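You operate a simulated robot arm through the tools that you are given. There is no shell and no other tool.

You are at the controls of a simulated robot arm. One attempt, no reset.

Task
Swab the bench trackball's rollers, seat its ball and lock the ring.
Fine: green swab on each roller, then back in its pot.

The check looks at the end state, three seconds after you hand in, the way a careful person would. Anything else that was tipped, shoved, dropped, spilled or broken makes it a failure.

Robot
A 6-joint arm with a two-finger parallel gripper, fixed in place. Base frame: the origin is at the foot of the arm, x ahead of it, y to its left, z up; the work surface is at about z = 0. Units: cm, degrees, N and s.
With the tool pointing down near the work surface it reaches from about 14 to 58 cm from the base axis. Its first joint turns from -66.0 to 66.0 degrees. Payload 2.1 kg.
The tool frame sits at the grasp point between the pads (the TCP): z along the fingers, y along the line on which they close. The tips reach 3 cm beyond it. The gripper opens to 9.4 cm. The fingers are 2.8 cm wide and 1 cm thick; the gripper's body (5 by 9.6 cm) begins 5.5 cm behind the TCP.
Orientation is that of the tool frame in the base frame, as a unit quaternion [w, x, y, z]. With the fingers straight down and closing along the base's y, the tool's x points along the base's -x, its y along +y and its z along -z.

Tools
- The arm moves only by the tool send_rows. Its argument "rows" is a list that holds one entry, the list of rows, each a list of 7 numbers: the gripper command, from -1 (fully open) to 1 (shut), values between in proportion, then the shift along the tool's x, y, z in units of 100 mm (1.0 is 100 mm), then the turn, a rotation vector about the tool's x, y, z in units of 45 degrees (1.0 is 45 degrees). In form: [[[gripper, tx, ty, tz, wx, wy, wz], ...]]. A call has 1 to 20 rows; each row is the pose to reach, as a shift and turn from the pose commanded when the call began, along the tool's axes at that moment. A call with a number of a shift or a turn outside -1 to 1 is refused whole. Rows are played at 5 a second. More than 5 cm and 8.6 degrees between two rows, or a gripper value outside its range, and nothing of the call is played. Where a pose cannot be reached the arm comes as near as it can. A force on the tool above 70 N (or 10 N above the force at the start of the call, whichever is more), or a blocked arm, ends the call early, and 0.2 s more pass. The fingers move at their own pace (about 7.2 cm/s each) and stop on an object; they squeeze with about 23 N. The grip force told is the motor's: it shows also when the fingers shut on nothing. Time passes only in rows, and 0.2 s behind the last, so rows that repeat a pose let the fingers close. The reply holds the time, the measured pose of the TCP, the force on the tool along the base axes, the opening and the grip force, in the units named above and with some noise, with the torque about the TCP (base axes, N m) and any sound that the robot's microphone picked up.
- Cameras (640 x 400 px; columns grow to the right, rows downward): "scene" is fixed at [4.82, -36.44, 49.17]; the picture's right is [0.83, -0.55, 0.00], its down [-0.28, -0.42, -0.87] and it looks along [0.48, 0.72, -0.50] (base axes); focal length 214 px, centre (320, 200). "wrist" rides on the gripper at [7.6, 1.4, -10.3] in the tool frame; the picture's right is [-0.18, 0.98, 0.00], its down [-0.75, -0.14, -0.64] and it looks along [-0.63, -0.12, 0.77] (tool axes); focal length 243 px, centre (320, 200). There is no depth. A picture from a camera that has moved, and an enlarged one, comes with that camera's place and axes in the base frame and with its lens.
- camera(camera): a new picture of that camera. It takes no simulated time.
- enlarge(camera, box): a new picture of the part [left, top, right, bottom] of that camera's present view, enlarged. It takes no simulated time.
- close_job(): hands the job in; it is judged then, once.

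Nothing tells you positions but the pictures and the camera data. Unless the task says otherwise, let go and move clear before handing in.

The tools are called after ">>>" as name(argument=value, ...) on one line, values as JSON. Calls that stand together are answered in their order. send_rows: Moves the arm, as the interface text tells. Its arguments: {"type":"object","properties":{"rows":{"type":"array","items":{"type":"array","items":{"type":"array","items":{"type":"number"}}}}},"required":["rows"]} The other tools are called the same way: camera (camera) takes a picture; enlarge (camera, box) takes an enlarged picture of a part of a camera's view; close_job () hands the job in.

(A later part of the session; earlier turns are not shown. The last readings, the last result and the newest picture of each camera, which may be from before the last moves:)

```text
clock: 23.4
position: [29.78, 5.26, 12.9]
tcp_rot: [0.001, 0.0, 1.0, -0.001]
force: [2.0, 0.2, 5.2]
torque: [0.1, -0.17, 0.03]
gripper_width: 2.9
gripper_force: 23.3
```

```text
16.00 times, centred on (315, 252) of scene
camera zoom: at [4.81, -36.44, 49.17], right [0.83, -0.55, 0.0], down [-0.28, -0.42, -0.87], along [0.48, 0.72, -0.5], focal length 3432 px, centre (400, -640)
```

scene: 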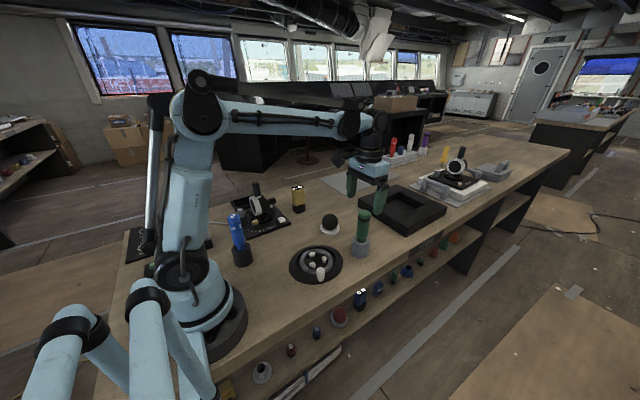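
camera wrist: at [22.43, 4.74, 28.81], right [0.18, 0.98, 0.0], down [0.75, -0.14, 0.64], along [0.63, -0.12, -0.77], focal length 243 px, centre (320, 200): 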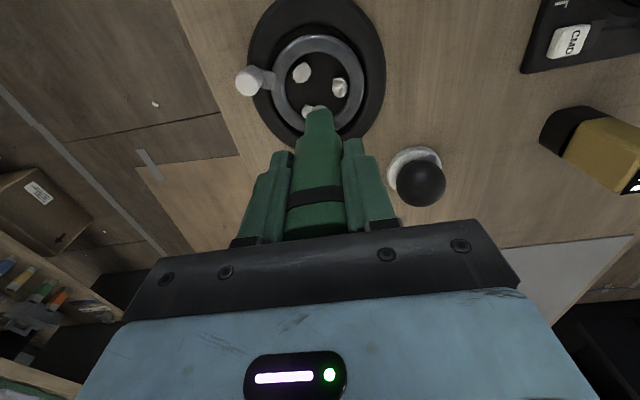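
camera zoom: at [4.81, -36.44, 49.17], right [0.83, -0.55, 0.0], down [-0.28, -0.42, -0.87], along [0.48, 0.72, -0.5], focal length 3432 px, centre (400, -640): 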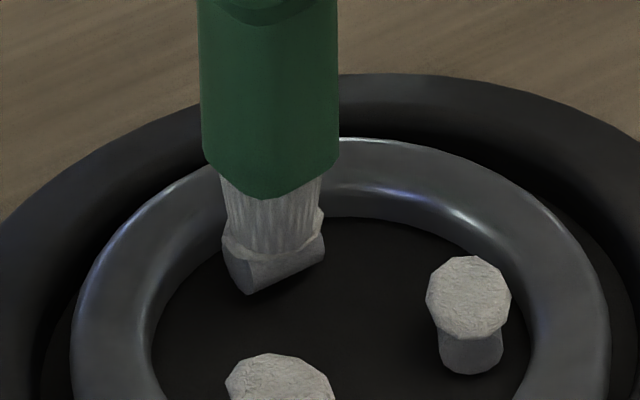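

Contact held at about 5 N through the wipe. I'll lift and look at roller B.

>>> send_rows(rows=[[[1, 0, 0, -0.05, 0, 0, 0], [1, 0, 0, -0.12, 0, 0, 0], [1, 0, -0.02, -0.2, 0, 0, 0], [1, 0, -0.1, -0.25, 0, 0, 0], [1, 0, -0.1, -0.25, 0, 0, 0]]])

>>> enlarge(camera="scene", box=[300, 240, 340, 275])

>>> enlarge(camera="wrist", box=[260, 40, 380, 145])

```text
clock: 24.6
position: [29.88, 4.32, 15.4]
tcp_rot: [0.001, 0.0, 1.0, -0.001]
force: [-0.2, -0.4, -0.5]
torque: [-0.01, 0.01, 0.0]
gripper_width: 2.9
gripper_force: 22.8
```

```text
11.43 times, centred on (320, 258) of scene
camera zoom: at [4.82, -36.44, 49.17], right [0.83, -0.55, 0.0], down [-0.28, -0.42, -0.87], along [0.48, 0.72, -0.5], focal length 2451 px, centre (320, -457)
```

zoom: 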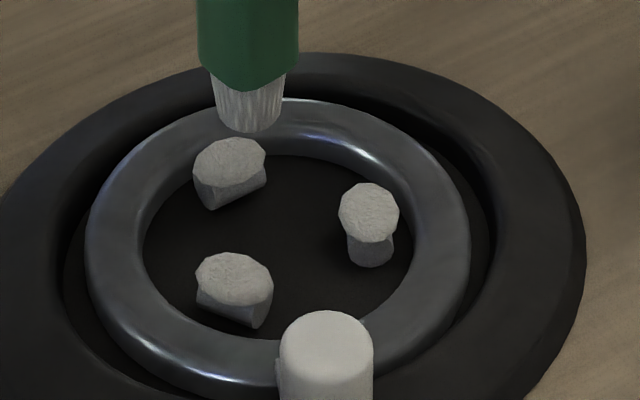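

```text
3.81 times, centred on (320, 92) of wrist
camera zoom: at [22.33, 5.85, 25.64], right [0.18, 0.98, 0.0], down [0.75, -0.14, 0.64], along [0.63, -0.12, -0.77], focal length 924 px, centre (320, 610)
```

zoom: 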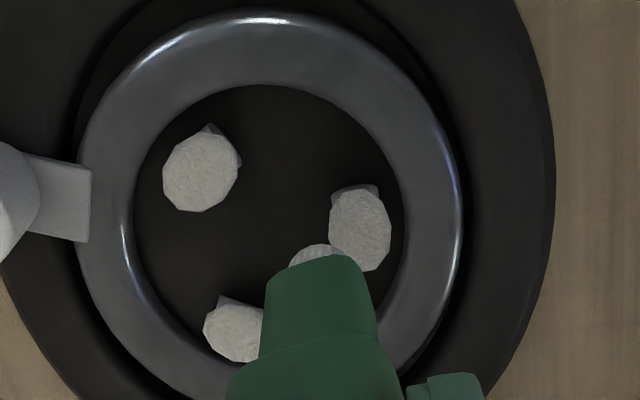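

>>> enlarge(camera="wrist", box=[285, 65, 345, 125])

>>> enlarge(camera="scene", box=[308, 248, 332, 268])

```text
6.67 times, centred on (315, 95) of wrist
camera zoom: at [22.33, 5.85, 25.64], right [0.18, 0.98, 0.0], down [0.75, -0.14, 0.64], along [0.63, -0.12, -0.77], focal length 1618 px, centre (353, 900)
```

zoom: 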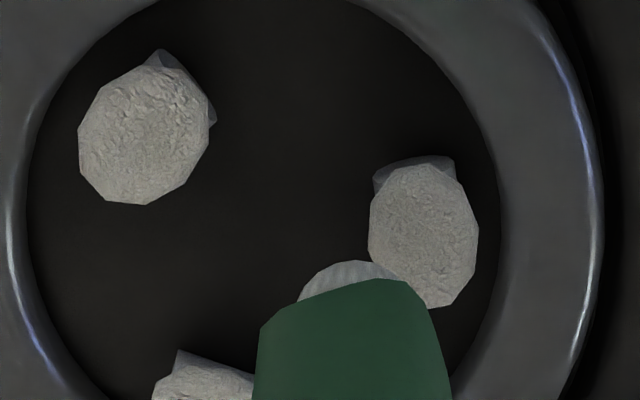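

```text
16.00 times, centred on (320, 258) of scene
camera zoom: at [4.82, -36.44, 49.17], right [0.83, -0.55, 0.0], down [-0.28, -0.42, -0.87], along [0.48, 0.72, -0.5], focal length 3432 px, centre (320, -728)
```

zoom: 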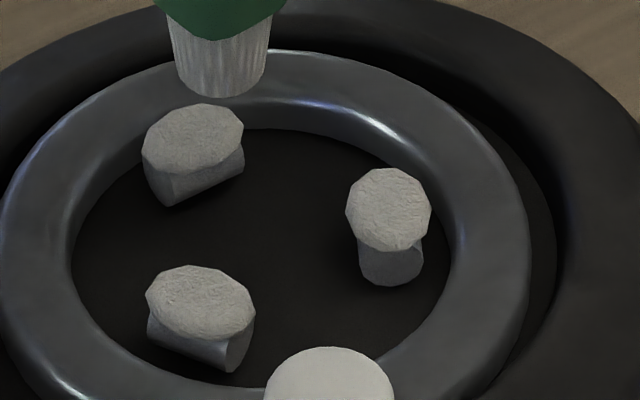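

Each roller is a grey cylinder with a fuzzy lint cap, and B's cap may look a little smoother now. I'll move over A next and compare before and after a longer wipe.

>>> send_rows(rows=[[[1, 0.05, -0.06, 0, 0, 0, 0], [1, 0.1, -0.12, 0, 0, 0, 0], [1, 0.15, -0.18, 0, 0, 0, 0], [1, 0.202, -0.253, 0, 0, 0, 0], [1, 0.202, -0.253, 0.08, 0, 0, 0], [1, 0.202, -0.253, 0.16, 0, 0, 0], [1, 0.202, -0.253, 0.16, 0, 0, 0]]])

>>> enlarge(camera="scene", box=[300, 240, 340, 275])

>>> enlarge(camera="wrist", box=[260, 40, 380, 145])

```text
clock: 26.2
position: [27.77, 1.93, 13.83]
tcp_rot: [0.0, 0.0, 1.0, 0.0]
force: [-0.3, 0.4, -0.6]
torque: [0.04, 0.03, -0.01]
gripper_width: 2.88
gripper_force: 22.9
```

```text
11.43 times, centred on (320, 258) of scene
camera zoom: at [4.82, -36.44, 49.17], right [0.83, -0.55, 0.0], down [-0.28, -0.42, -0.87], along [0.48, 0.72, -0.5], focal length 2451 px, centre (320, -457)
```

zoom: 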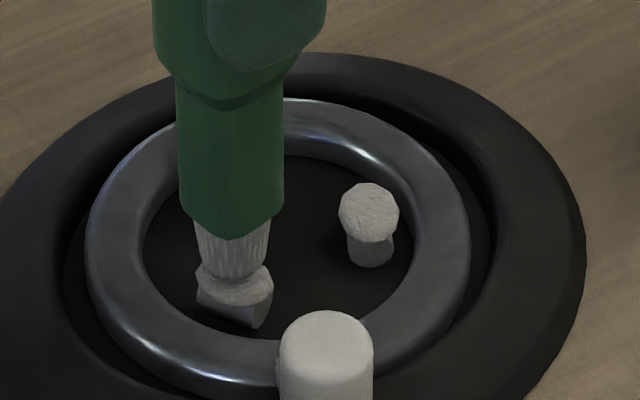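

```text
3.81 times, centred on (320, 92) of wrist
camera zoom: at [20.23, 3.32, 23.97], right [0.18, 0.98, 0.0], down [0.75, -0.14, 0.64], along [0.63, -0.12, -0.77], focal length 924 px, centre (320, 610)
```

zoom: 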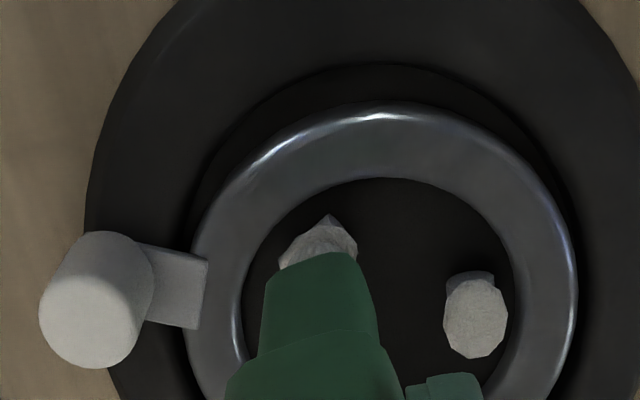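

>>> send_rows(rows=[[[1, 0, 0, 0.03, 0, 0, 0], [1, 0, 0, 0.06, 0, 0, 0], [1, 0, 0, 0.08, 0, 0, 0], [1, 0, 0, 0.085, 0, 0, 0], [1, 0, 0, 0.085, 0, 0, 0]]])

>>> send_rows(rows=[[[1, 0, 0, 0.005, 0, 0, 0], [1, 0, 0, 0.005, 0, 0, 0]]])

>>> enlarge(camera="scene", box=[300, 240, 340, 275])

```text
clock: 27.4
position: [27.78, 1.86, 13.08]
tcp_rot: [0.001, 0.001, 1.0, -0.001]
force: [-1.2, -0.7, 12.1]
torque: [-0.11, 0.08, -0.06]
gripper_width: 2.86
gripper_force: 23.4
```

```text
clock: 28.0
position: [27.79, 1.82, 12.93]
tcp_rot: [0.001, -0.001, 1.0, 0.0]
force: [1.3, 0.0, 15.8]
torque: [0.03, -0.12, 0.03]
gripper_width: 2.9
gripper_force: 23.2
```

```text
11.43 times, centred on (320, 258) of scene
camera zoom: at [4.81, -36.44, 49.17], right [0.83, -0.55, 0.0], down [-0.28, -0.42, -0.87], along [0.48, 0.72, -0.5], focal length 2451 px, centre (320, -457)
```

zoom: 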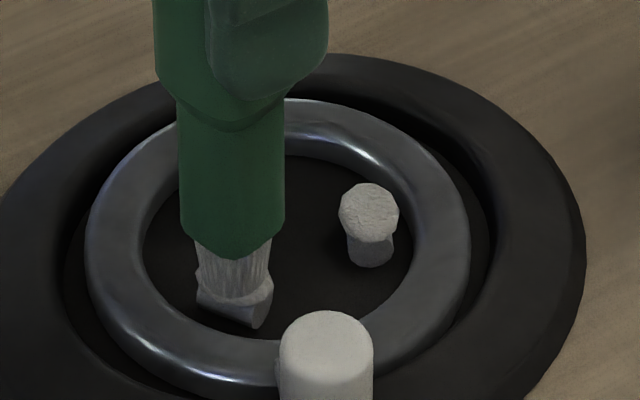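

Roller A is touched at about 16 N. I'll back off a millimetre and wipe it with small strokes in both directions.

>>> send_rows(rows=[[[1, 0, 0, -0.01, 0, 0, 0], [1, 0.015, 0, -0.01, 0, 0, 0], [1, 0.03, 0, -0.01, 0, 0, 0], [1, 0.015, 0, -0.01, 0, 0, 0], [1, 0, 0, -0.01, 0, 0, 0], [1, -0.015, 0, -0.01, 0, 0, 0], [1, -0.03, 0, -0.01, 0, 0, 0], [1, -0.015, 0, -0.01, 0, 0, 0], [1, 0, 0, -0.01, 0, 0, 0], [1, 0, 0.015, -0.01, 0, 0, 0], [1, 0, 0.03, -0.01, 0, 0, 0], [1, 0, 0.015, -0.01, 0, 0, 0], [1, 0, 0, -0.01, 0, 0, 0], [1, 0, -0.015, -0.01, 0, 0, 0], [1, 0, -0.03, -0.01, 0, 0, 0], [1, 0, -0.015, -0.01, 0, 0, 0], [1, 0, 0, -0.01, 0, 0, 0]]])

>>> send_rows(rows=[[[1, 0, 0, -0.05, 0, 0, 0], [1, 0, 0, -0.12, 0, 0, 0], [1, 0, 0, -0.2, 0, 0, 0], [1, -0.08, 0.03, -0.25, 0, 0, 0], [1, -0.16, 0.05, -0.25, 0, 0, 0], [1, -0.16, 0.05, -0.25, 0, 0, 0]]])

>>> enlarge(camera="scene", box=[300, 240, 340, 275])

>>> enlarge(camera="wrist", box=[270, 50, 370, 145])

```text
clock: 31.6
position: [27.8, 1.85, 12.97]
tcp_rot: [0.001, -0.001, 1.0, -0.001]
force: [0.0, -0.2, -0.2]
torque: [0.0, 0.0, 0.02]
gripper_width: 2.87
gripper_force: 22.9
```

```text
clock: 33.0
position: [29.35, 2.36, 15.53]
tcp_rot: [0.001, 0.002, 1.0, -0.001]
force: [-0.5, 0.0, -1.3]
torque: [-0.01, 0.03, 0.01]
gripper_width: 2.86
gripper_force: 23.0
```

```text
11.43 times, centred on (320, 258) of scene
camera zoom: at [4.82, -36.44, 49.17], right [0.83, -0.55, 0.0], down [-0.28, -0.42, -0.87], along [0.48, 0.72, -0.5], focal length 2451 px, centre (320, -457)
```

zoom: 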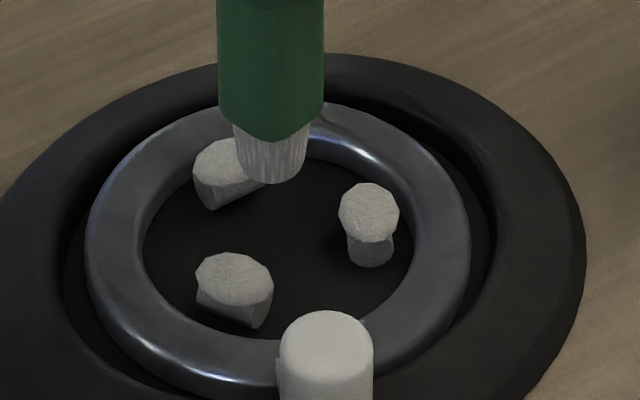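

```text
4.21 times, centred on (320, 98) of wrist
camera zoom: at [21.78, 3.82, 25.77], right [0.18, 0.98, 0.0], down [0.75, -0.14, 0.64], along [0.63, -0.12, -0.77], focal length 1022 px, centre (320, 632)
```

zoom: 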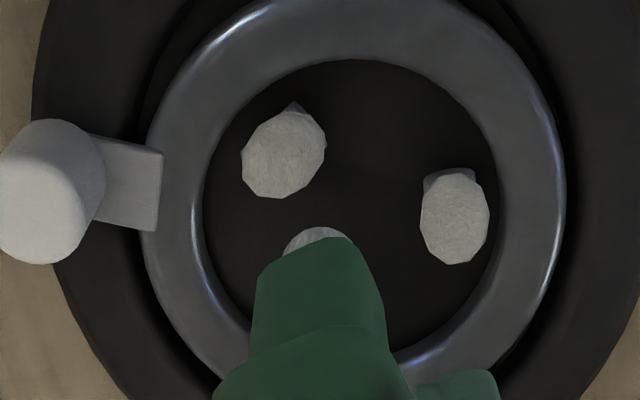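

>>> enlarge(camera="wrist", box=[300, 65, 360, 120])

>>> enlarge(camera="scene", box=[308, 248, 332, 268])

```text
7.27 times, centred on (330, 92) of wrist
camera zoom: at [21.78, 3.82, 25.77], right [0.18, 0.98, 0.0], down [0.75, -0.14, 0.64], along [0.63, -0.12, -0.77], focal length 1764 px, centre (247, 982)
```

zoom: 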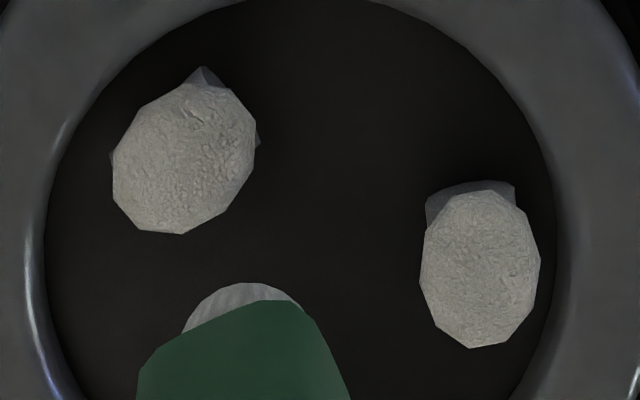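

```text
16.00 times, centred on (320, 258) of scene
camera zoom: at [4.82, -36.44, 49.17], right [0.83, -0.55, 0.0], down [-0.28, -0.42, -0.87], along [0.48, 0.72, -0.5], focal length 3432 px, centre (320, -728)
```

zoom: 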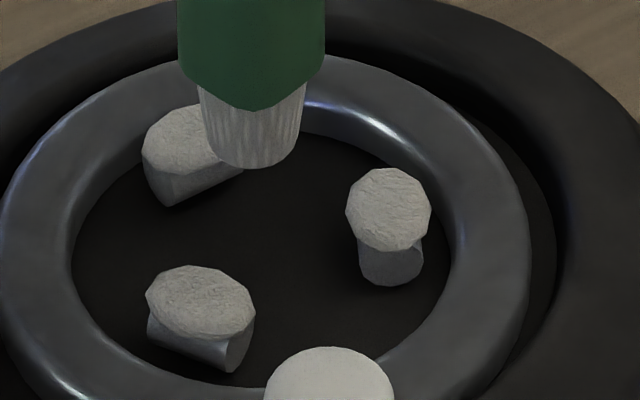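

The caps on A and B look unchanged so far, and A's wipe ended with only light contact. I'll go to C, press it at a few newtons and wipe for longer to see whether the lint changes.

>>> send_rows(rows=[[[1, -0.08, -0.015, 0, 0, 0, 0], [1, -0.16, -0.03, 0, 0, 0, 0], [1, -0.242, -0.047, 0, 0, 0, 0], [1, -0.242, -0.047, 0.1, 0, 0, 0], [1, -0.242, -0.047, 0.18, 0, 0, 0], [1, -0.242, -0.047, 0.18, 0, 0, 0]]])

>>> enlarge(camera="scene", box=[300, 240, 340, 275])

>>> enlarge(camera="wrist", box=[270, 50, 370, 145])

```text
clock: 34.4
position: [31.73, 1.77, 13.75]
tcp_rot: [0.001, 0.0, 1.0, -0.001]
force: [-0.3, 0.0, -0.7]
torque: [-0.01, 0.01, 0.01]
gripper_width: 2.84
gripper_force: 23.2
```

```text
11.43 times, centred on (320, 258) of scene
camera zoom: at [4.82, -36.44, 49.17], right [0.83, -0.55, 0.0], down [-0.28, -0.42, -0.87], along [0.48, 0.72, -0.5], focal length 2451 px, centre (320, -457)
```

zoom: 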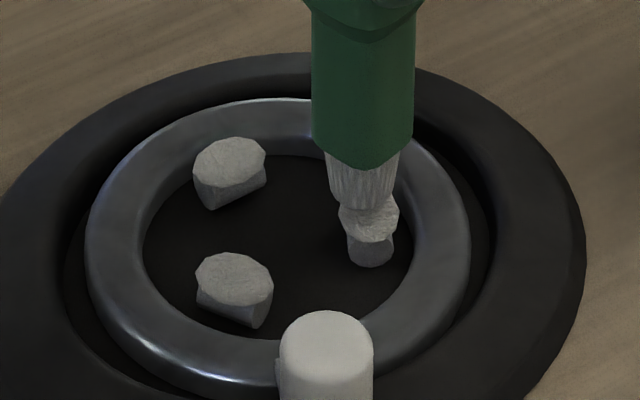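

```text
4.21 times, centred on (320, 98) of wrist
camera zoom: at [24.2, 3.29, 23.95], right [0.18, 0.98, 0.0], down [0.75, -0.14, 0.64], along [0.63, -0.12, -0.77], focal length 1022 px, centre (320, 632)
```

zoom: 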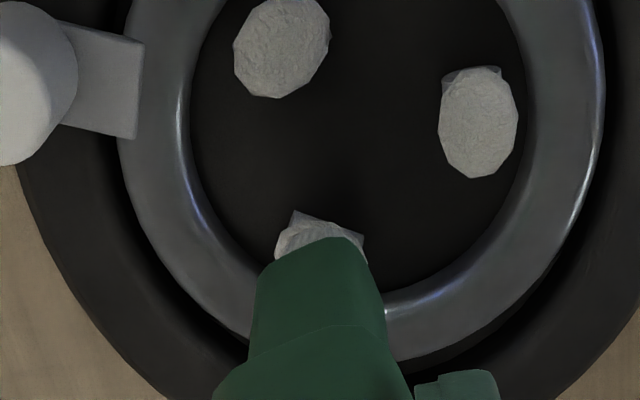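

The tip sits slightly short of C in x, so I'll shift 0.4 cm outward while lowering to just above contact.

>>> send_rows(rows=[[[1, -0.02, 0, 0.02, 0, 0, 0], [1, -0.04, 0, 0.04, 0, 0, 0], [1, -0.04, 0, 0.06, 0, 0, 0], [1, -0.04, 0, 0.066, 0, 0, 0], [1, -0.04, 0, 0.066, 0, 0, 0]]])

>>> send_rows(rows=[[[1, 0, 0, 0.005, 0, 0, 0], [1, 0, 0, 0.005, 0, 0, 0]]])

>>> enlarge(camera="scene", box=[300, 240, 340, 275])

>>> enlarge(camera="wrist", box=[270, 50, 370, 145])

```text
clock: 35.6
position: [32.19, 2.06, 12.98]
tcp_rot: [0.001, 0.0, 1.0, 0.0]
force: [0.1, 0.4, -0.7]
torque: [-0.02, -0.02, 0.0]
gripper_width: 2.87
gripper_force: 23.2
```

```text
clock: 36.2
position: [32.18, 1.83, 12.99]
tcp_rot: [0.0, 0.0, 1.0, -0.001]
force: [-0.2, 0.4, -1.1]
torque: [-0.02, -0.01, -0.01]
gripper_width: 2.86
gripper_force: 23.1
```

```text
11.43 times, centred on (320, 258) of scene
camera zoom: at [4.82, -36.44, 49.17], right [0.83, -0.55, 0.0], down [-0.28, -0.42, -0.87], along [0.48, 0.72, -0.5], focal length 2451 px, centre (320, -457)
```

zoom: 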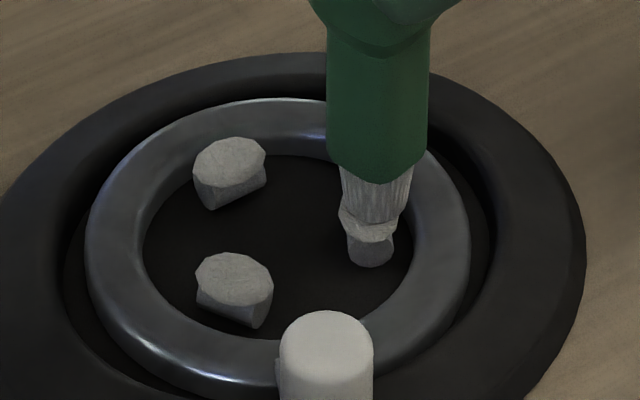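

```text
4.21 times, centred on (320, 98) of wrist
camera zoom: at [24.64, 3.28, 23.24], right [0.18, 0.98, 0.0], down [0.75, -0.14, 0.64], along [0.63, -0.12, -0.77], focal length 1022 px, centre (320, 632)
```

zoom: 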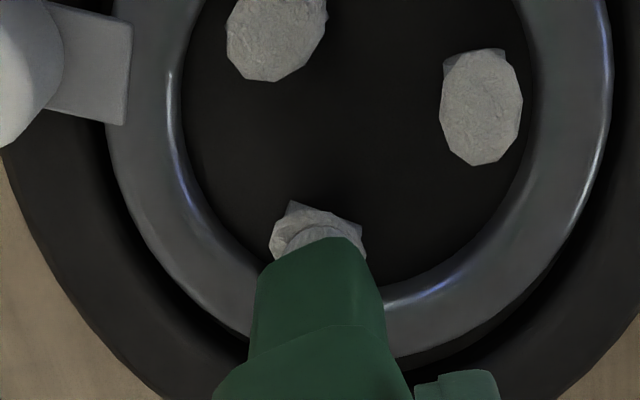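

>>> send_rows(rows=[[[1, 0, 0, 0.005, 0, 0, 0], [1, 0, 0, 0.005, 0, 0, 0]]])

>>> send_rows(rows=[[[1, 0, 0, 0.005, 0, 0, 0], [1, 0, 0, 0.005, 0, 0, 0]]])

>>> send_rows(rows=[[[1, 0, 0, 0.004, 0, 0, 0], [1, 0, 0, 0.004, 0, 0, 0]]])

```text
clock: 36.8
position: [32.1, 1.78, 12.99]
tcp_rot: [0.0, 0.0, 1.0, -0.001]
force: [1.0, -0.2, -0.2]
torque: [-0.01, -0.02, -0.01]
gripper_width: 2.87
gripper_force: 23.0
```

```text
clock: 37.4
position: [32.19, 1.92, 12.86]
tcp_rot: [0.001, -0.001, 1.0, -0.001]
force: [-0.7, -0.3, -1.0]
torque: [0.01, 0.0, 0.0]
gripper_width: 2.88
gripper_force: 22.9
```

```text
clock: 38.0
position: [32.17, 1.77, 12.96]
tcp_rot: [0.002, 0.001, 1.0, -0.002]
force: [-0.7, 0.6, 10.2]
torque: [0.05, 0.06, -0.01]
gripper_width: 2.87
gripper_force: 23.1
```

Contact with C at about 10 N. I'll ease 0.2 mm and wipe with strokes in both directions.

>>> send_rows(rows=[[[1, 0, 0, -0.002, 0, 0, 0], [1, 0.01, 0, -0.002, 0, 0, 0], [1, 0.02, 0, -0.002, 0, 0, 0], [1, 0.03, 0, -0.002, 0, 0, 0], [1, 0.02, 0, -0.002, 0, 0, 0], [1, 0.01, 0, -0.002, 0, 0, 0], [1, 0, 0, -0.002, 0, 0, 0], [1, -0.01, 0, -0.002, 0, 0, 0], [1, -0.02, 0, -0.002, 0, 0, 0], [1, -0.01, 0, -0.002, 0, 0, 0], [1, 0, 0, -0.002, 0, 0, 0], [1, 0, 0.01, -0.002, 0, 0, 0], [1, 0, 0.02, -0.002, 0, 0, 0], [1, 0, 0.03, -0.002, 0, 0, 0], [1, 0, 0.015, -0.002, 0, 0, 0], [1, 0, 0, -0.002, 0, 0, 0], [1, 0, -0.015, -0.002, 0, 0, 0], [1, 0, -0.03, -0.002, 0, 0, 0], [1, 0, -0.015, -0.002, 0, 0, 0], [1, 0, 0, -0.002, 0, 0, 0]]])

>>> enlarge(camera="scene", box=[308, 248, 332, 268])

>>> enlarge(camera="wrist", box=[270, 50, 370, 145])

```text
clock: 42.2
position: [32.12, 1.87, 12.87]
tcp_rot: [0.001, 0.0, 1.0, -0.001]
force: [0.5, 0.2, -0.9]
torque: [0.01, 0.0, 0.02]
gripper_width: 2.85
gripper_force: 23.4
```

```text
16.00 times, centred on (320, 258) of scene
camera zoom: at [4.82, -36.44, 49.17], right [0.83, -0.55, 0.0], down [-0.28, -0.42, -0.87], along [0.48, 0.72, -0.5], focal length 3432 px, centre (320, -728)
```

zoom: 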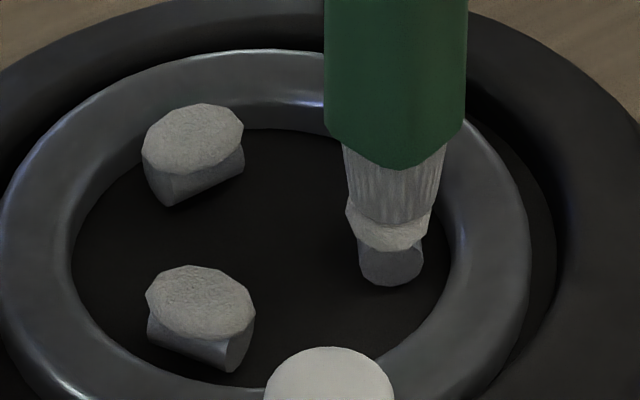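

```text
4.21 times, centred on (320, 98) of wrist
camera zoom: at [24.6, 3.37, 23.11], right [0.18, 0.98, 0.0], down [0.75, -0.14, 0.64], along [0.63, -0.12, -0.77], focal length 1022 px, centre (320, 632)
```

zoom: 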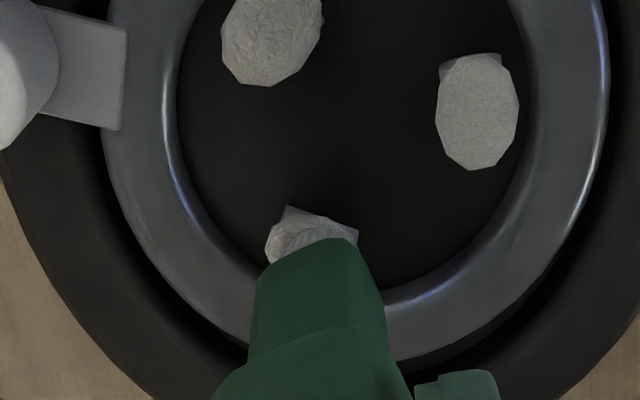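

>>> send_rows(rows=[[[1, 0, 0, 0.004, 0, 0, 0], [1, 0, 0, 0.004, 0, 0, 0]]])

>>> send_rows(rows=[[[1, 0, 0, 0.003, 0, 0, 0], [1, 0, 0, 0.003, 0, 0, 0]]])

```text
clock: 42.8
position: [32.17, 2.0, 12.84]
tcp_rot: [0.002, 0.0, 1.0, 0.001]
force: [-0.9, -0.5, 2.7]
torque: [0.06, 0.01, 0.01]
gripper_width: 2.86
gripper_force: 23.5
```

```text
clock: 43.4
position: [32.12, 1.91, 12.8]
tcp_rot: [0.001, 0.0, 1.0, 0.0]
force: [-2.9, 1.2, 14.6]
torque: [0.2, 0.27, -0.01]
gripper_width: 2.86
gripper_force: 22.5
```

>>> send_rows(rows=[[[1, 0, 0, -0.001, 0, 0, 0], [1, 0.01, 0, -0.001, 0, 0, 0], [1, 0.02, 0, -0.001, 0, 0, 0], [1, 0.03, 0, -0.001, 0, 0, 0], [1, 0.02, 0, -0.001, 0, 0, 0], [1, 0.01, 0, -0.001, 0, 0, 0], [1, 0, 0, -0.001, 0, 0, 0], [1, -0.01, 0, -0.001, 0, 0, 0], [1, -0.02, 0, -0.001, 0, 0, 0], [1, -0.01, 0, -0.001, 0, 0, 0], [1, 0, 0, -0.001, 0, 0, 0]]])

>>> send_rows(rows=[[[1, 0, 0.01, 0, 0, 0, 0], [1, 0, 0.02, 0, 0, 0, 0], [1, 0, 0.03, 0, 0, 0, 0], [1, 0, 0.02, 0, 0, 0, 0], [1, 0, 0.01, 0, 0, 0, 0], [1, 0, 0, 0, 0, 0, 0], [1, 0, -0.01, 0, 0, 0, 0], [1, 0, -0.02, 0, 0, 0, 0], [1, 0, -0.01, 0, 0, 0, 0], [1, 0, 0, 0, 0, 0, 0]]])

>>> send_rows(rows=[[[1, 0, 0, -0.05, 0, 0, 0], [1, 0, 0, -0.12, 0, 0, 0], [1, 0.05, 0.02, -0.2, 0, 0, 0], [1, 0.12, 0.05, -0.25, 0, 0, 0], [1, 0.2, 0.1, -0.3, 0, 0, 0], [1, 0.2, 0.1, -0.3, 0, 0, 0]]])

>>> enlarge(camera="scene", box=[308, 248, 332, 268])

>>> enlarge(camera="wrist", box=[270, 50, 370, 145])

```text
clock: 45.8
position: [32.32, 1.87, 12.83]
tcp_rot: [0.0, 0.0, 1.0, -0.001]
force: [0.1, 0.1, -1.4]
torque: [-0.01, -0.02, -0.02]
gripper_width: 2.86
gripper_force: 22.8
```

```text
clock: 48.0
position: [32.1, 1.94, 12.82]
tcp_rot: [0.002, 0.002, 1.0, -0.001]
force: [-0.7, -2.7, 10.0]
torque: [-0.39, 0.18, 0.01]
gripper_width: 2.85
gripper_force: 23.1
```

```text
clock: 49.4
position: [30.07, 2.91, 15.84]
tcp_rot: [0.001, 0.001, 1.0, 0.0]
force: [0.0, 0.5, -1.3]
torque: [0.01, 0.04, 0.01]
gripper_width: 2.86
gripper_force: 23.5
```

```text
16.00 times, centred on (320, 258) of scene
camera zoom: at [4.82, -36.44, 49.17], right [0.83, -0.55, 0.0], down [-0.28, -0.42, -0.87], along [0.48, 0.72, -0.5], focal length 3432 px, centre (320, -728)
```

zoom: 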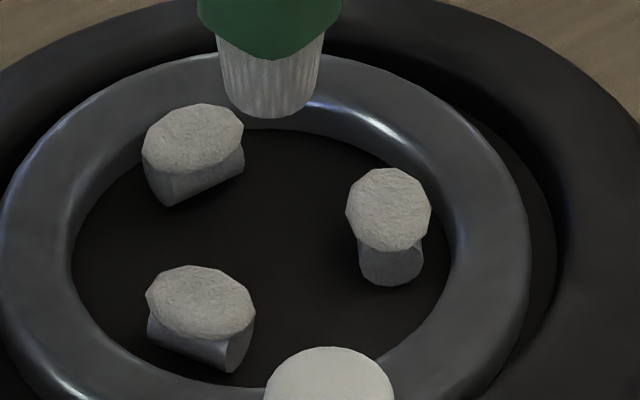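

```text
4.21 times, centred on (320, 98) of wrist
camera zoom: at [22.57, 4.4, 26.01], right [0.18, 0.98, 0.0], down [0.75, -0.14, 0.64], along [0.63, -0.12, -0.77], focal length 1022 px, centre (320, 632)
```

zoom: 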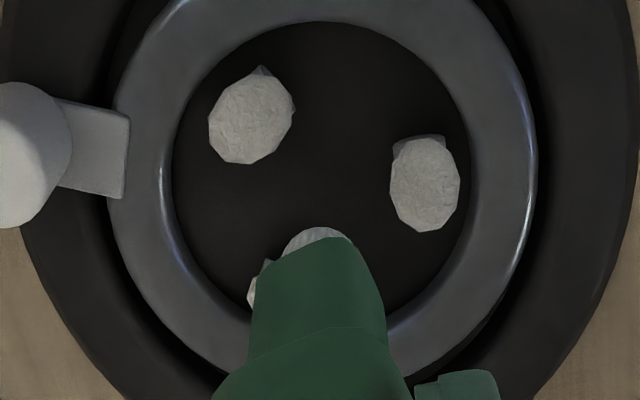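

All three rollers have been touched, but A and B got less rubbing than C, so I'll give both a proper second wipe. First I return to A and lower slowly.

>>> send_rows(rows=[[[1, 0.08, -0.035, 0, 0, 0, 0], [1, 0.16, -0.07, 0, 0, 0, 0], [1, 0.242, -0.103, 0, 0, 0, 0], [1, 0.242, -0.103, 0.1, 0, 0, 0], [1, 0.242, -0.103, 0.2, 0, 0, 0], [1, 0.242, -0.103, 0.25, 0, 0, 0], [1, 0.242, -0.103, 0.275, 0, 0, 0], [1, 0.242, -0.103, 0.275, 0, 0, 0]]])

>>> send_rows(rows=[[[1, 0, 0, 0.005, 0, 0, 0], [1, 0, 0, 0.005, 0, 0, 0]]])

>>> send_rows(rows=[[[1, 0, 0, 0.004, 0, 0, 0], [1, 0, 0, 0.004, 0, 0, 0]]])

>>> enlarge(camera="scene", box=[308, 248, 332, 268])

```text
clock: 51.2
position: [27.76, 1.94, 13.27]
tcp_rot: [0.001, -0.001, 1.0, 0.0]
force: [-0.5, 0.2, -1.4]
torque: [-0.04, 0.01, 0.0]
gripper_width: 2.89
gripper_force: 22.4
```

```text
clock: 51.8
position: [27.71, 1.83, 13.05]
tcp_rot: [0.001, 0.0, 1.0, -0.001]
force: [-0.6, 0.0, -1.7]
torque: [-0.01, 0.01, -0.05]
gripper_width: 2.85
gripper_force: 22.7
```

```text
clock: 52.4
position: [27.9, 1.79, 12.98]
tcp_rot: [0.001, 0.0, 1.0, 0.0]
force: [-0.3, -0.4, -0.6]
torque: [0.0, -0.01, 0.0]
gripper_width: 2.9
gripper_force: 23.0
```

```text
16.00 times, centred on (320, 258) of scene
camera zoom: at [4.82, -36.44, 49.17], right [0.83, -0.55, 0.0], down [-0.28, -0.42, -0.87], along [0.48, 0.72, -0.5], focal length 3432 px, centre (320, -728)
```

zoom: 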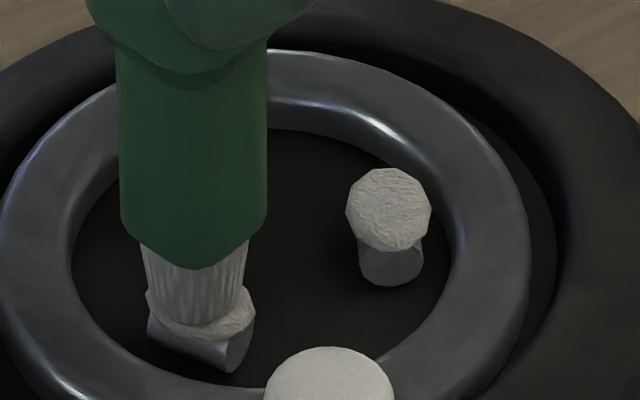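

>>> send_rows(rows=[[[1, 0, 0, 0.004, 0, 0, 0], [1, 0, 0, 0.004, 0, 0, 0]]])

>>> send_rows(rows=[[[1, 0, 0, 0.004, 0, 0, 0], [1, 0, 0, 0.004, 0, 0, 0]]])

>>> send_rows(rows=[[[1, 0, 0, 0.004, 0, 0, 0], [1, 0, 0, 0.004, 0, 0, 0]]])

```text
clock: 53.0
position: [27.79, 1.9, 12.88]
tcp_rot: [0.001, -0.001, 1.0, -0.001]
force: [-0.3, -0.5, -1.2]
torque: [0.0, 0.0, 0.02]
gripper_width: 2.86
gripper_force: 22.6
```

```text
clock: 53.6
position: [27.69, 1.87, 12.81]
tcp_rot: [0.0, 0.0, 1.0, -0.001]
force: [-0.2, 0.4, -0.9]
torque: [-0.01, 0.01, -0.01]
gripper_width: 2.87
gripper_force: 23.4
```

```text
clock: 54.2
position: [27.69, 1.86, 12.88]
tcp_rot: [0.001, 0.0, 1.0, -0.001]
force: [0.2, -0.2, -0.1]
torque: [0.01, 0.0, 0.01]
gripper_width: 2.87
gripper_force: 22.9
```

>>> send_rows(rows=[[[1, 0, 0, 0.004, 0, 0, 0], [1, 0, 0, 0.004, 0, 0, 0]]])

>>> send_rows(rows=[[[1, 0, 0, 0.004, 0, 0, 0], [1, 0, 0, 0.004, 0, 0, 0]]])

>>> enlarge(camera="scene", box=[308, 248, 332, 268])

>>> enlarge(camera="wrist", box=[270, 50, 370, 145])

```text
clock: 54.8
position: [27.76, 1.97, 12.76]
tcp_rot: [0.001, -0.001, 1.0, -0.001]
force: [-0.2, -1.3, 4.2]
torque: [-0.11, 0.1, 0.02]
gripper_width: 2.86
gripper_force: 22.8
```

```text
clock: 55.4
position: [27.74, 1.9, 12.8]
tcp_rot: [0.001, 0.0, 1.0, 0.0]
force: [-0.6, -0.7, 16.5]
torque: [0.02, 0.04, -0.03]
gripper_width: 2.88
gripper_force: 22.7
```

```text
16.00 times, centred on (320, 258) of scene
camera zoom: at [4.81, -36.44, 49.17], right [0.83, -0.55, 0.0], down [-0.28, -0.42, -0.87], along [0.48, 0.72, -0.5], focal length 3432 px, centre (320, -728)
```

zoom: 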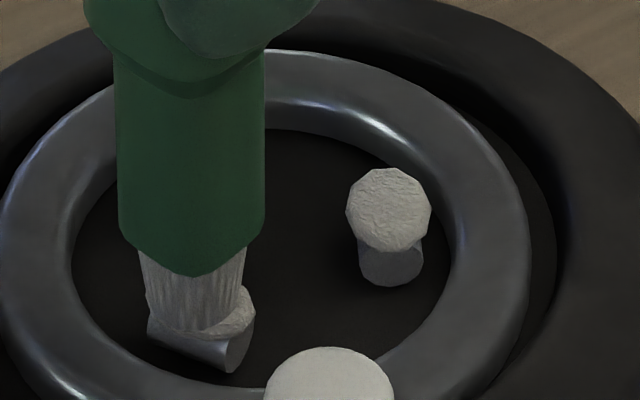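

```text
4.21 times, centred on (320, 98) of wrist
camera zoom: at [20.18, 3.3, 23.01], right [0.18, 0.98, 0.0], down [0.75, -0.14, 0.64], along [0.63, -0.12, -0.77], focal length 1022 px, centre (320, 632)
```

zoom: 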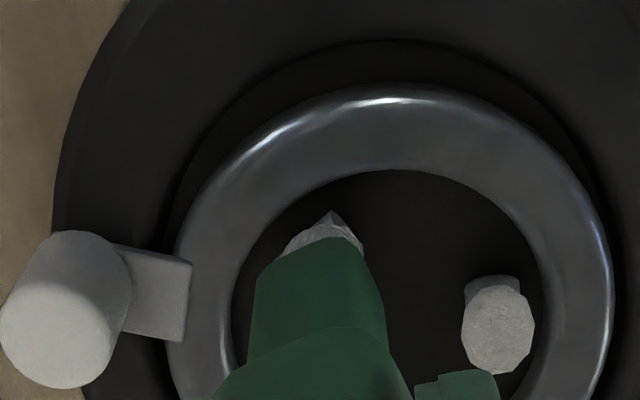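

The tip now sinks into A's lint cap, so the cap looks like soft lint over the roller. I'll ease slightly and rub across it, drifting toward the cap centre.

>>> send_rows(rows=[[[1, 0, 0, -0.002, 0, 0, 0], [1, -0.01, 0.01, -0.002, 0, 0, 0], [1, -0.02, 0.02, -0.002, 0, 0, 0], [1, -0.03, 0.03, -0.002, 0, 0, 0], [1, -0.02, 0.02, -0.002, 0, 0, 0], [1, -0.01, 0.01, -0.002, 0, 0, 0], [1, 0, 0, -0.002, 0, 0, 0], [1, 0.01, 0.01, -0.002, 0, 0, 0], [1, 0.02, 0.02, -0.002, 0, 0, 0], [1, 0.01, 0.01, -0.002, 0, 0, 0], [1, 0, 0, -0.002, 0, 0, 0], [1, -0.01, 0.01, -0.002, 0, 0, 0], [1, -0.02, 0.02, -0.002, 0, 0, 0], [1, -0.02, 0.02, -0.002, 0, 0, 0]]])

>>> enlarge(camera="scene", box=[308, 248, 332, 268])

```text
clock: 58.4
position: [28.06, 2.06, 12.75]
tcp_rot: [0.001, 0.0, 1.0, -0.001]
force: [0.9, -0.3, -0.8]
torque: [-0.02, 0.0, 0.0]
gripper_width: 2.87
gripper_force: 22.9
```

```text
16.00 times, centred on (320, 258) of scene
camera zoom: at [4.82, -36.44, 49.17], right [0.83, -0.55, 0.0], down [-0.28, -0.42, -0.87], along [0.48, 0.72, -0.5], focal length 3432 px, centre (320, -728)
```

zoom: 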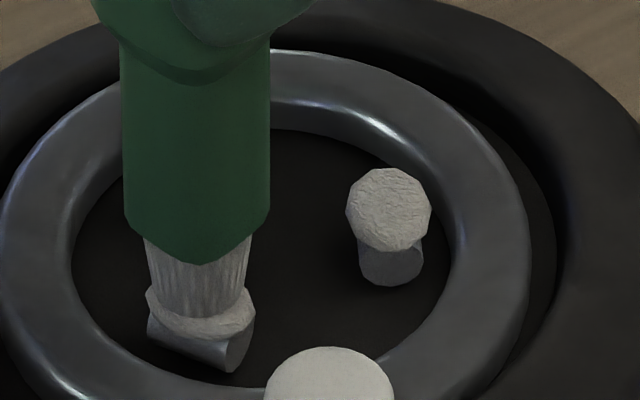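

>>> send_rows(rows=[[[1, 0, 0, 0.003, 0, 0, 0], [1, 0.01, 0, 0.004, 0, 0, 0], [1, 0.02, 0, 0.005, 0, 0, 0], [1, 0.01, 0, 0.006, 0, 0, 0], [1, 0, 0, 0.006, 0, 0, 0], [1, -0.01, 0, 0.006, 0, 0, 0], [1, -0.02, 0, 0.006, 0, 0, 0], [1, -0.01, 0, 0.007, 0, 0, 0], [1, 0, 0, 0.007, 0, 0, 0]]])

>>> send_rows(rows=[[[1, 0, 0.01, 0, 0, 0, 0], [1, 0, 0.02, 0.001, 0, 0, 0], [1, 0, 0.01, 0.001, 0, 0, 0], [1, 0, 0, 0.001, 0, 0, 0], [1, 0, -0.01, 0.002, 0, 0, 0], [1, 0, -0.02, 0.002, 0, 0, 0], [1, 0, -0.01, 0.002, 0, 0, 0], [1, 0, 0, 0.002, 0, 0, 0]]])

>>> enlarge(camera="scene", box=[308, 248, 332, 268])

```text
clock: 60.4
position: [28.12, 2.04, 12.77]
tcp_rot: [0.002, -0.001, 1.0, 0.0]
force: [2.1, -0.1, 4.4]
torque: [-0.09, -0.19, 0.03]
gripper_width: 2.86
gripper_force: 23.2
```

```text
clock: 62.2
position: [27.87, 2.05, 12.76]
tcp_rot: [0.002, 0.0, 1.0, 0.0]
force: [0.7, -0.3, -0.6]
torque: [-0.01, -0.01, 0.01]
gripper_width: 2.89
gripper_force: 23.1
```

```text
16.00 times, centred on (320, 258) of scene
camera zoom: at [4.82, -36.44, 49.17], right [0.83, -0.55, 0.0], down [-0.28, -0.42, -0.87], along [0.48, 0.72, -0.5], focal length 3432 px, centre (320, -728)
```

zoom: 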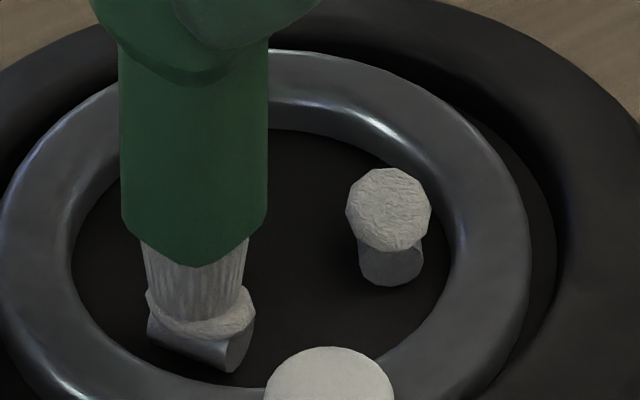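

A has had sustained rubbing at several newtons. I'll lift and check its cap, moving toward B.

>>> send_rows(rows=[[[1, 0, 0, -0.05, 0, 0, 0], [1, 0, 0, -0.12, 0, 0, 0], [1, 0, 0, -0.2, 0, 0, 0], [1, -0.06, 0.12, -0.27, 0, 0, 0], [1, -0.12, 0.24, -0.27, 0, 0, 0], [1, -0.17, 0.333, -0.27, 0, 0, 0], [1, -0.17, 0.333, -0.27, 0, 0, 0]]])

>>> enlarge(camera="scene", box=[308, 248, 332, 268])

>>> enlarge(camera="wrist", box=[270, 50, 370, 145])

```text
clock: 63.8
position: [29.65, 5.48, 15.51]
tcp_rot: [0.001, 0.0, 1.0, 0.001]
force: [0.3, 1.0, -0.9]
torque: [-0.02, -0.03, -0.02]
gripper_width: 2.85
gripper_force: 23.0
```

```text
16.00 times, centred on (320, 258) of scene
camera zoom: at [4.82, -36.44, 49.17], right [0.83, -0.55, 0.0], down [-0.28, -0.42, -0.87], along [0.48, 0.72, -0.5], focal length 3432 px, centre (320, -728)
```

zoom: 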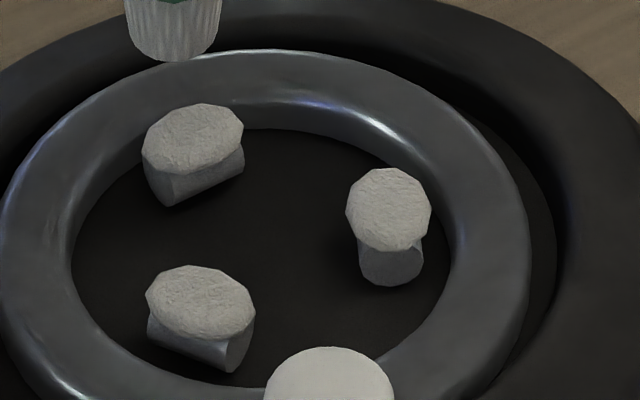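

```text
4.21 times, centred on (320, 98) of wrist
camera zoom: at [22.12, 6.84, 25.7], right [0.18, 0.98, 0.0], down [0.75, -0.14, 0.64], along [0.63, -0.12, -0.77], focal length 1022 px, centre (320, 632)
```

zoom: 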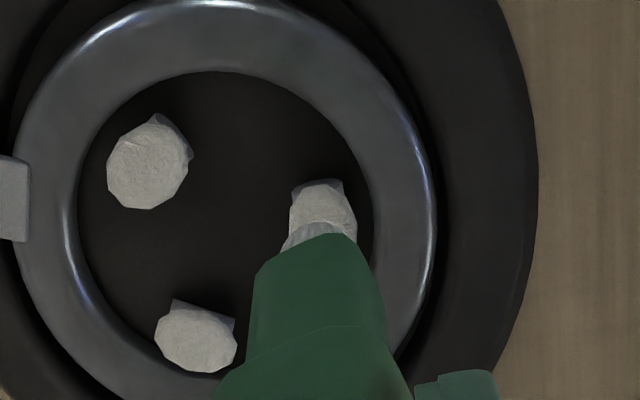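

>>> send_rows(rows=[[[1, -0.01, 0, 0.08, 0, 0, 0], [1, -0.01, 0, 0.16, 0, 0, 0], [1, -0.01, 0, 0.22, 0, 0, 0], [1, -0.01, 0, 0.245, 0, 0, 0], [1, -0.01, 0, 0.245, 0, 0, 0]]])

>>> send_rows(rows=[[[1, 0, 0, 0.006, 0, 0, 0], [1, 0, 0, 0.006, 0, 0, 0]]])

>>> send_rows(rows=[[[1, 0, 0, 0.005, 0, 0, 0], [1, 0, 0, 0.005, 0, 0, 0]]])

>>> send_rows(rows=[[[1, 0, 0, 0.005, 0, 0, 0], [1, 0, 0, 0.005, 0, 0, 0]]])

```text
clock: 65.0
position: [29.89, 5.42, 13.12]
tcp_rot: [0.0, 0.0, 1.0, -0.001]
force: [1.4, 0.0, -0.2]
torque: [0.02, -0.01, 0.01]
gripper_width: 2.87
gripper_force: 22.6
```

```text
clock: 65.6
position: [29.74, 5.35, 12.88]
tcp_rot: [0.0, 0.0, 1.0, -0.001]
force: [-0.1, 0.9, -0.5]
torque: [-0.02, 0.01, 0.01]
gripper_width: 2.87
gripper_force: 23.4
```

```text
clock: 66.2
position: [29.77, 5.28, 12.69]
tcp_rot: [0.001, -0.001, 1.0, -0.001]
force: [0.1, 0.0, -1.0]
torque: [-0.02, 0.02, 0.03]
gripper_width: 2.85
gripper_force: 23.5
```

```text
clock: 66.8
position: [29.72, 5.27, 12.74]
tcp_rot: [0.001, 0.0, 1.0, -0.001]
force: [-0.2, -0.7, -0.9]
torque: [-0.03, 0.02, 0.0]
gripper_width: 2.87
gripper_force: 23.2
```

>>> send_rows(rows=[[[1, 0, 0, 0.004, 0, 0, 0], [1, 0, 0, 0.004, 0, 0, 0]]])

>>> send_rows(rows=[[[1, 0, 0, 0.004, 0, 0, 0], [1, 0, 0, 0.004, 0, 0, 0]]])

>>> send_rows(rows=[[[1, 0, 0, 0.004, 0, 0, 0], [1, 0, 0, 0.004, 0, 0, 0]]])

>>> enlarge(camera="scene", box=[308, 248, 332, 268])

```text
clock: 67.4
position: [29.78, 5.38, 12.71]
tcp_rot: [0.0, 0.0, 1.0, -0.001]
force: [0.0, -1.1, 2.7]
torque: [-0.09, 0.01, 0.0]
gripper_width: 2.88
gripper_force: 22.7
```

```text
clock: 68.0
position: [29.84, 5.38, 12.69]
tcp_rot: [0.0, 0.0, 1.0, -0.001]
force: [-2.0, -0.8, 14.7]
torque: [-0.03, 0.09, 0.01]
gripper_width: 2.86
gripper_force: 23.1
```

```text
clock: 68.6
position: [29.78, 5.35, 12.76]
tcp_rot: [0.001, 0.0, 1.0, 0.001]
force: [-2.5, 0.2, 15.2]
torque: [-0.01, 0.08, -0.03]
gripper_width: 2.87
gripper_force: 23.3
```

```text
16.00 times, centred on (320, 258) of scene
camera zoom: at [4.81, -36.44, 49.17], right [0.83, -0.55, 0.0], down [-0.28, -0.42, -0.87], along [0.48, 0.72, -0.5], focal length 3432 px, centre (320, -728)
```

zoom: 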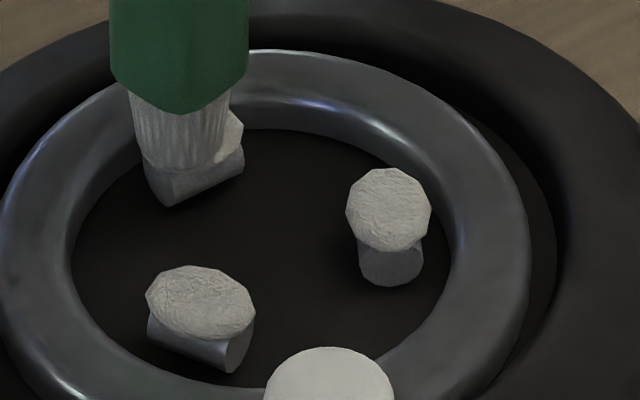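

B is under about 15 N, where the swab begins to slide in the grip. I'll stroke toward the cap centre and back at slightly reduced depth.

>>> send_rows(rows=[[[1, 0, 0, -0.001, 0, 0, 0], [1, -0.01, 0, -0.001, 0, 0, 0], [1, -0.02, 0, -0.001, 0, 0, 0], [1, -0.03, 0, 0, 0, 0, 0], [1, -0.04, 0, 0, 0, 0, 0], [1, -0.03, 0, 0, 0, 0, 0], [1, -0.02, 0, 0, 0, 0, 0], [1, -0.01, 0, 0, 0, 0, 0], [1, -0.02, 0.01, 0, 0, 0, 0], [1, -0.03, 0.02, 0, 0, 0, 0], [1, -0.03, 0.01, 0.001, 0, 0, 0], [1, -0.03, 0, 0.001, 0, 0, 0], [1, -0.03, -0.01, 0.001, 0, 0, 0], [1, -0.03, -0.02, 0.001, 0, 0, 0], [1, -0.03, 0, 0.001, 0, 0, 0]]])

>>> enlarge(camera="scene", box=[308, 248, 332, 268])

```text
clock: 71.8
position: [30.14, 5.38, 12.71]
tcp_rot: [0.001, 0.001, 1.0, -0.002]
force: [-1.0, -4.8, 11.2]
torque: [-0.39, 0.0, -0.04]
gripper_width: 2.88
gripper_force: 23.0
```

```text
16.00 times, centred on (320, 258) of scene
camera zoom: at [4.81, -36.44, 49.17], right [0.83, -0.55, 0.0], down [-0.28, -0.42, -0.87], along [0.48, 0.72, -0.5], focal length 3432 px, centre (320, -728)
```

zoom: 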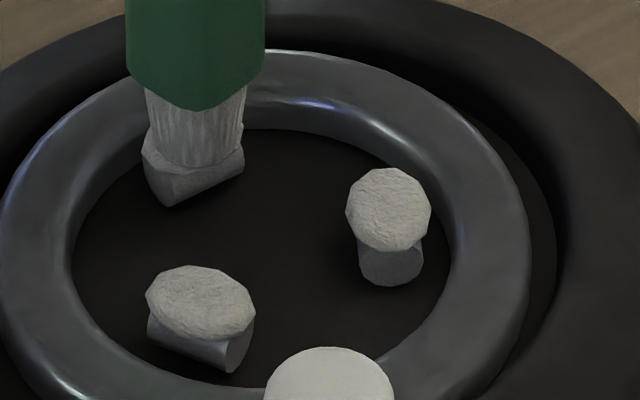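

All three rollers have now been rubbed with clear contact. I'll lift straight up and carry the swab back toward its pot at a safe height.

>>> send_rows(rows=[[[1, 0, 0, -0.05, 0, 0, 0], [1, 0, 0, -0.12, 0, 0, 0], [1, 0, 0, -0.25, 0, 0, 0], [1, 0, 0, -0.4, 0, 0, 0], [1, 0, 0, -0.55, 0, 0, 0], [1, 0, 0, -0.7, 0, 0, 0], [1, -0.15, -0.07, -0.83, 0, 0, 0], [1, -0.3, -0.14, -0.83, 0, 0, 0], [1, -0.45, -0.21, -0.83, 0, 0, 0], [1, -0.6, -0.28, -0.83, 0, 0, 0], [1, -0.75, -0.35, -0.83, 0, 0, 0], [1, -0.75, -0.35, -0.83, 0, 0, 0]]])

>>> enlarge(camera="scene", box=[290, 235, 350, 285])

>>> camera(camera="wrist")

```text
clock: 74.4
position: [37.61, 1.75, 20.87]
tcp_rot: [0.001, 0.0, 1.0, -0.001]
force: [0.0, -0.6, -0.8]
torque: [-0.01, 0.01, 0.01]
gripper_width: 2.88
gripper_force: 22.7
```

```text
8.00 times, centred on (320, 260) of scene
camera zoom: at [4.82, -36.44, 49.17], right [0.83, -0.55, 0.0], down [-0.28, -0.42, -0.87], along [0.48, 0.72, -0.5], focal length 1716 px, centre (320, -280)
```

zoom: 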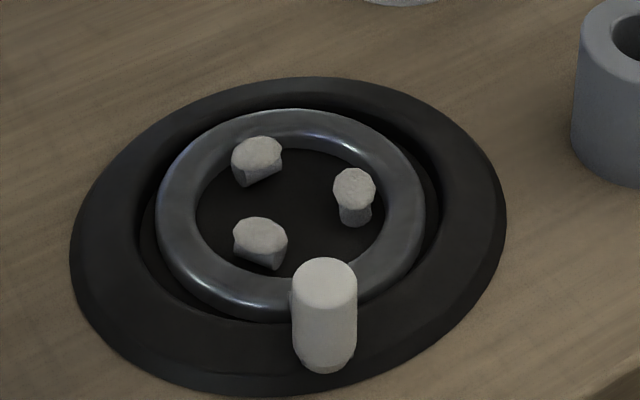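

```text
taken
camera wrist: at [30.01, 3.26, 31.09], right [0.18, 0.98, 0.0], down [0.75, -0.14, 0.64], along [0.63, -0.12, -0.77], focal length 243 px, centre (320, 200)
```

wrist: 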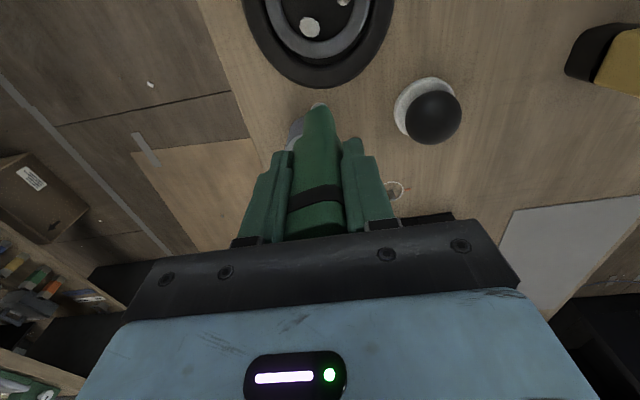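

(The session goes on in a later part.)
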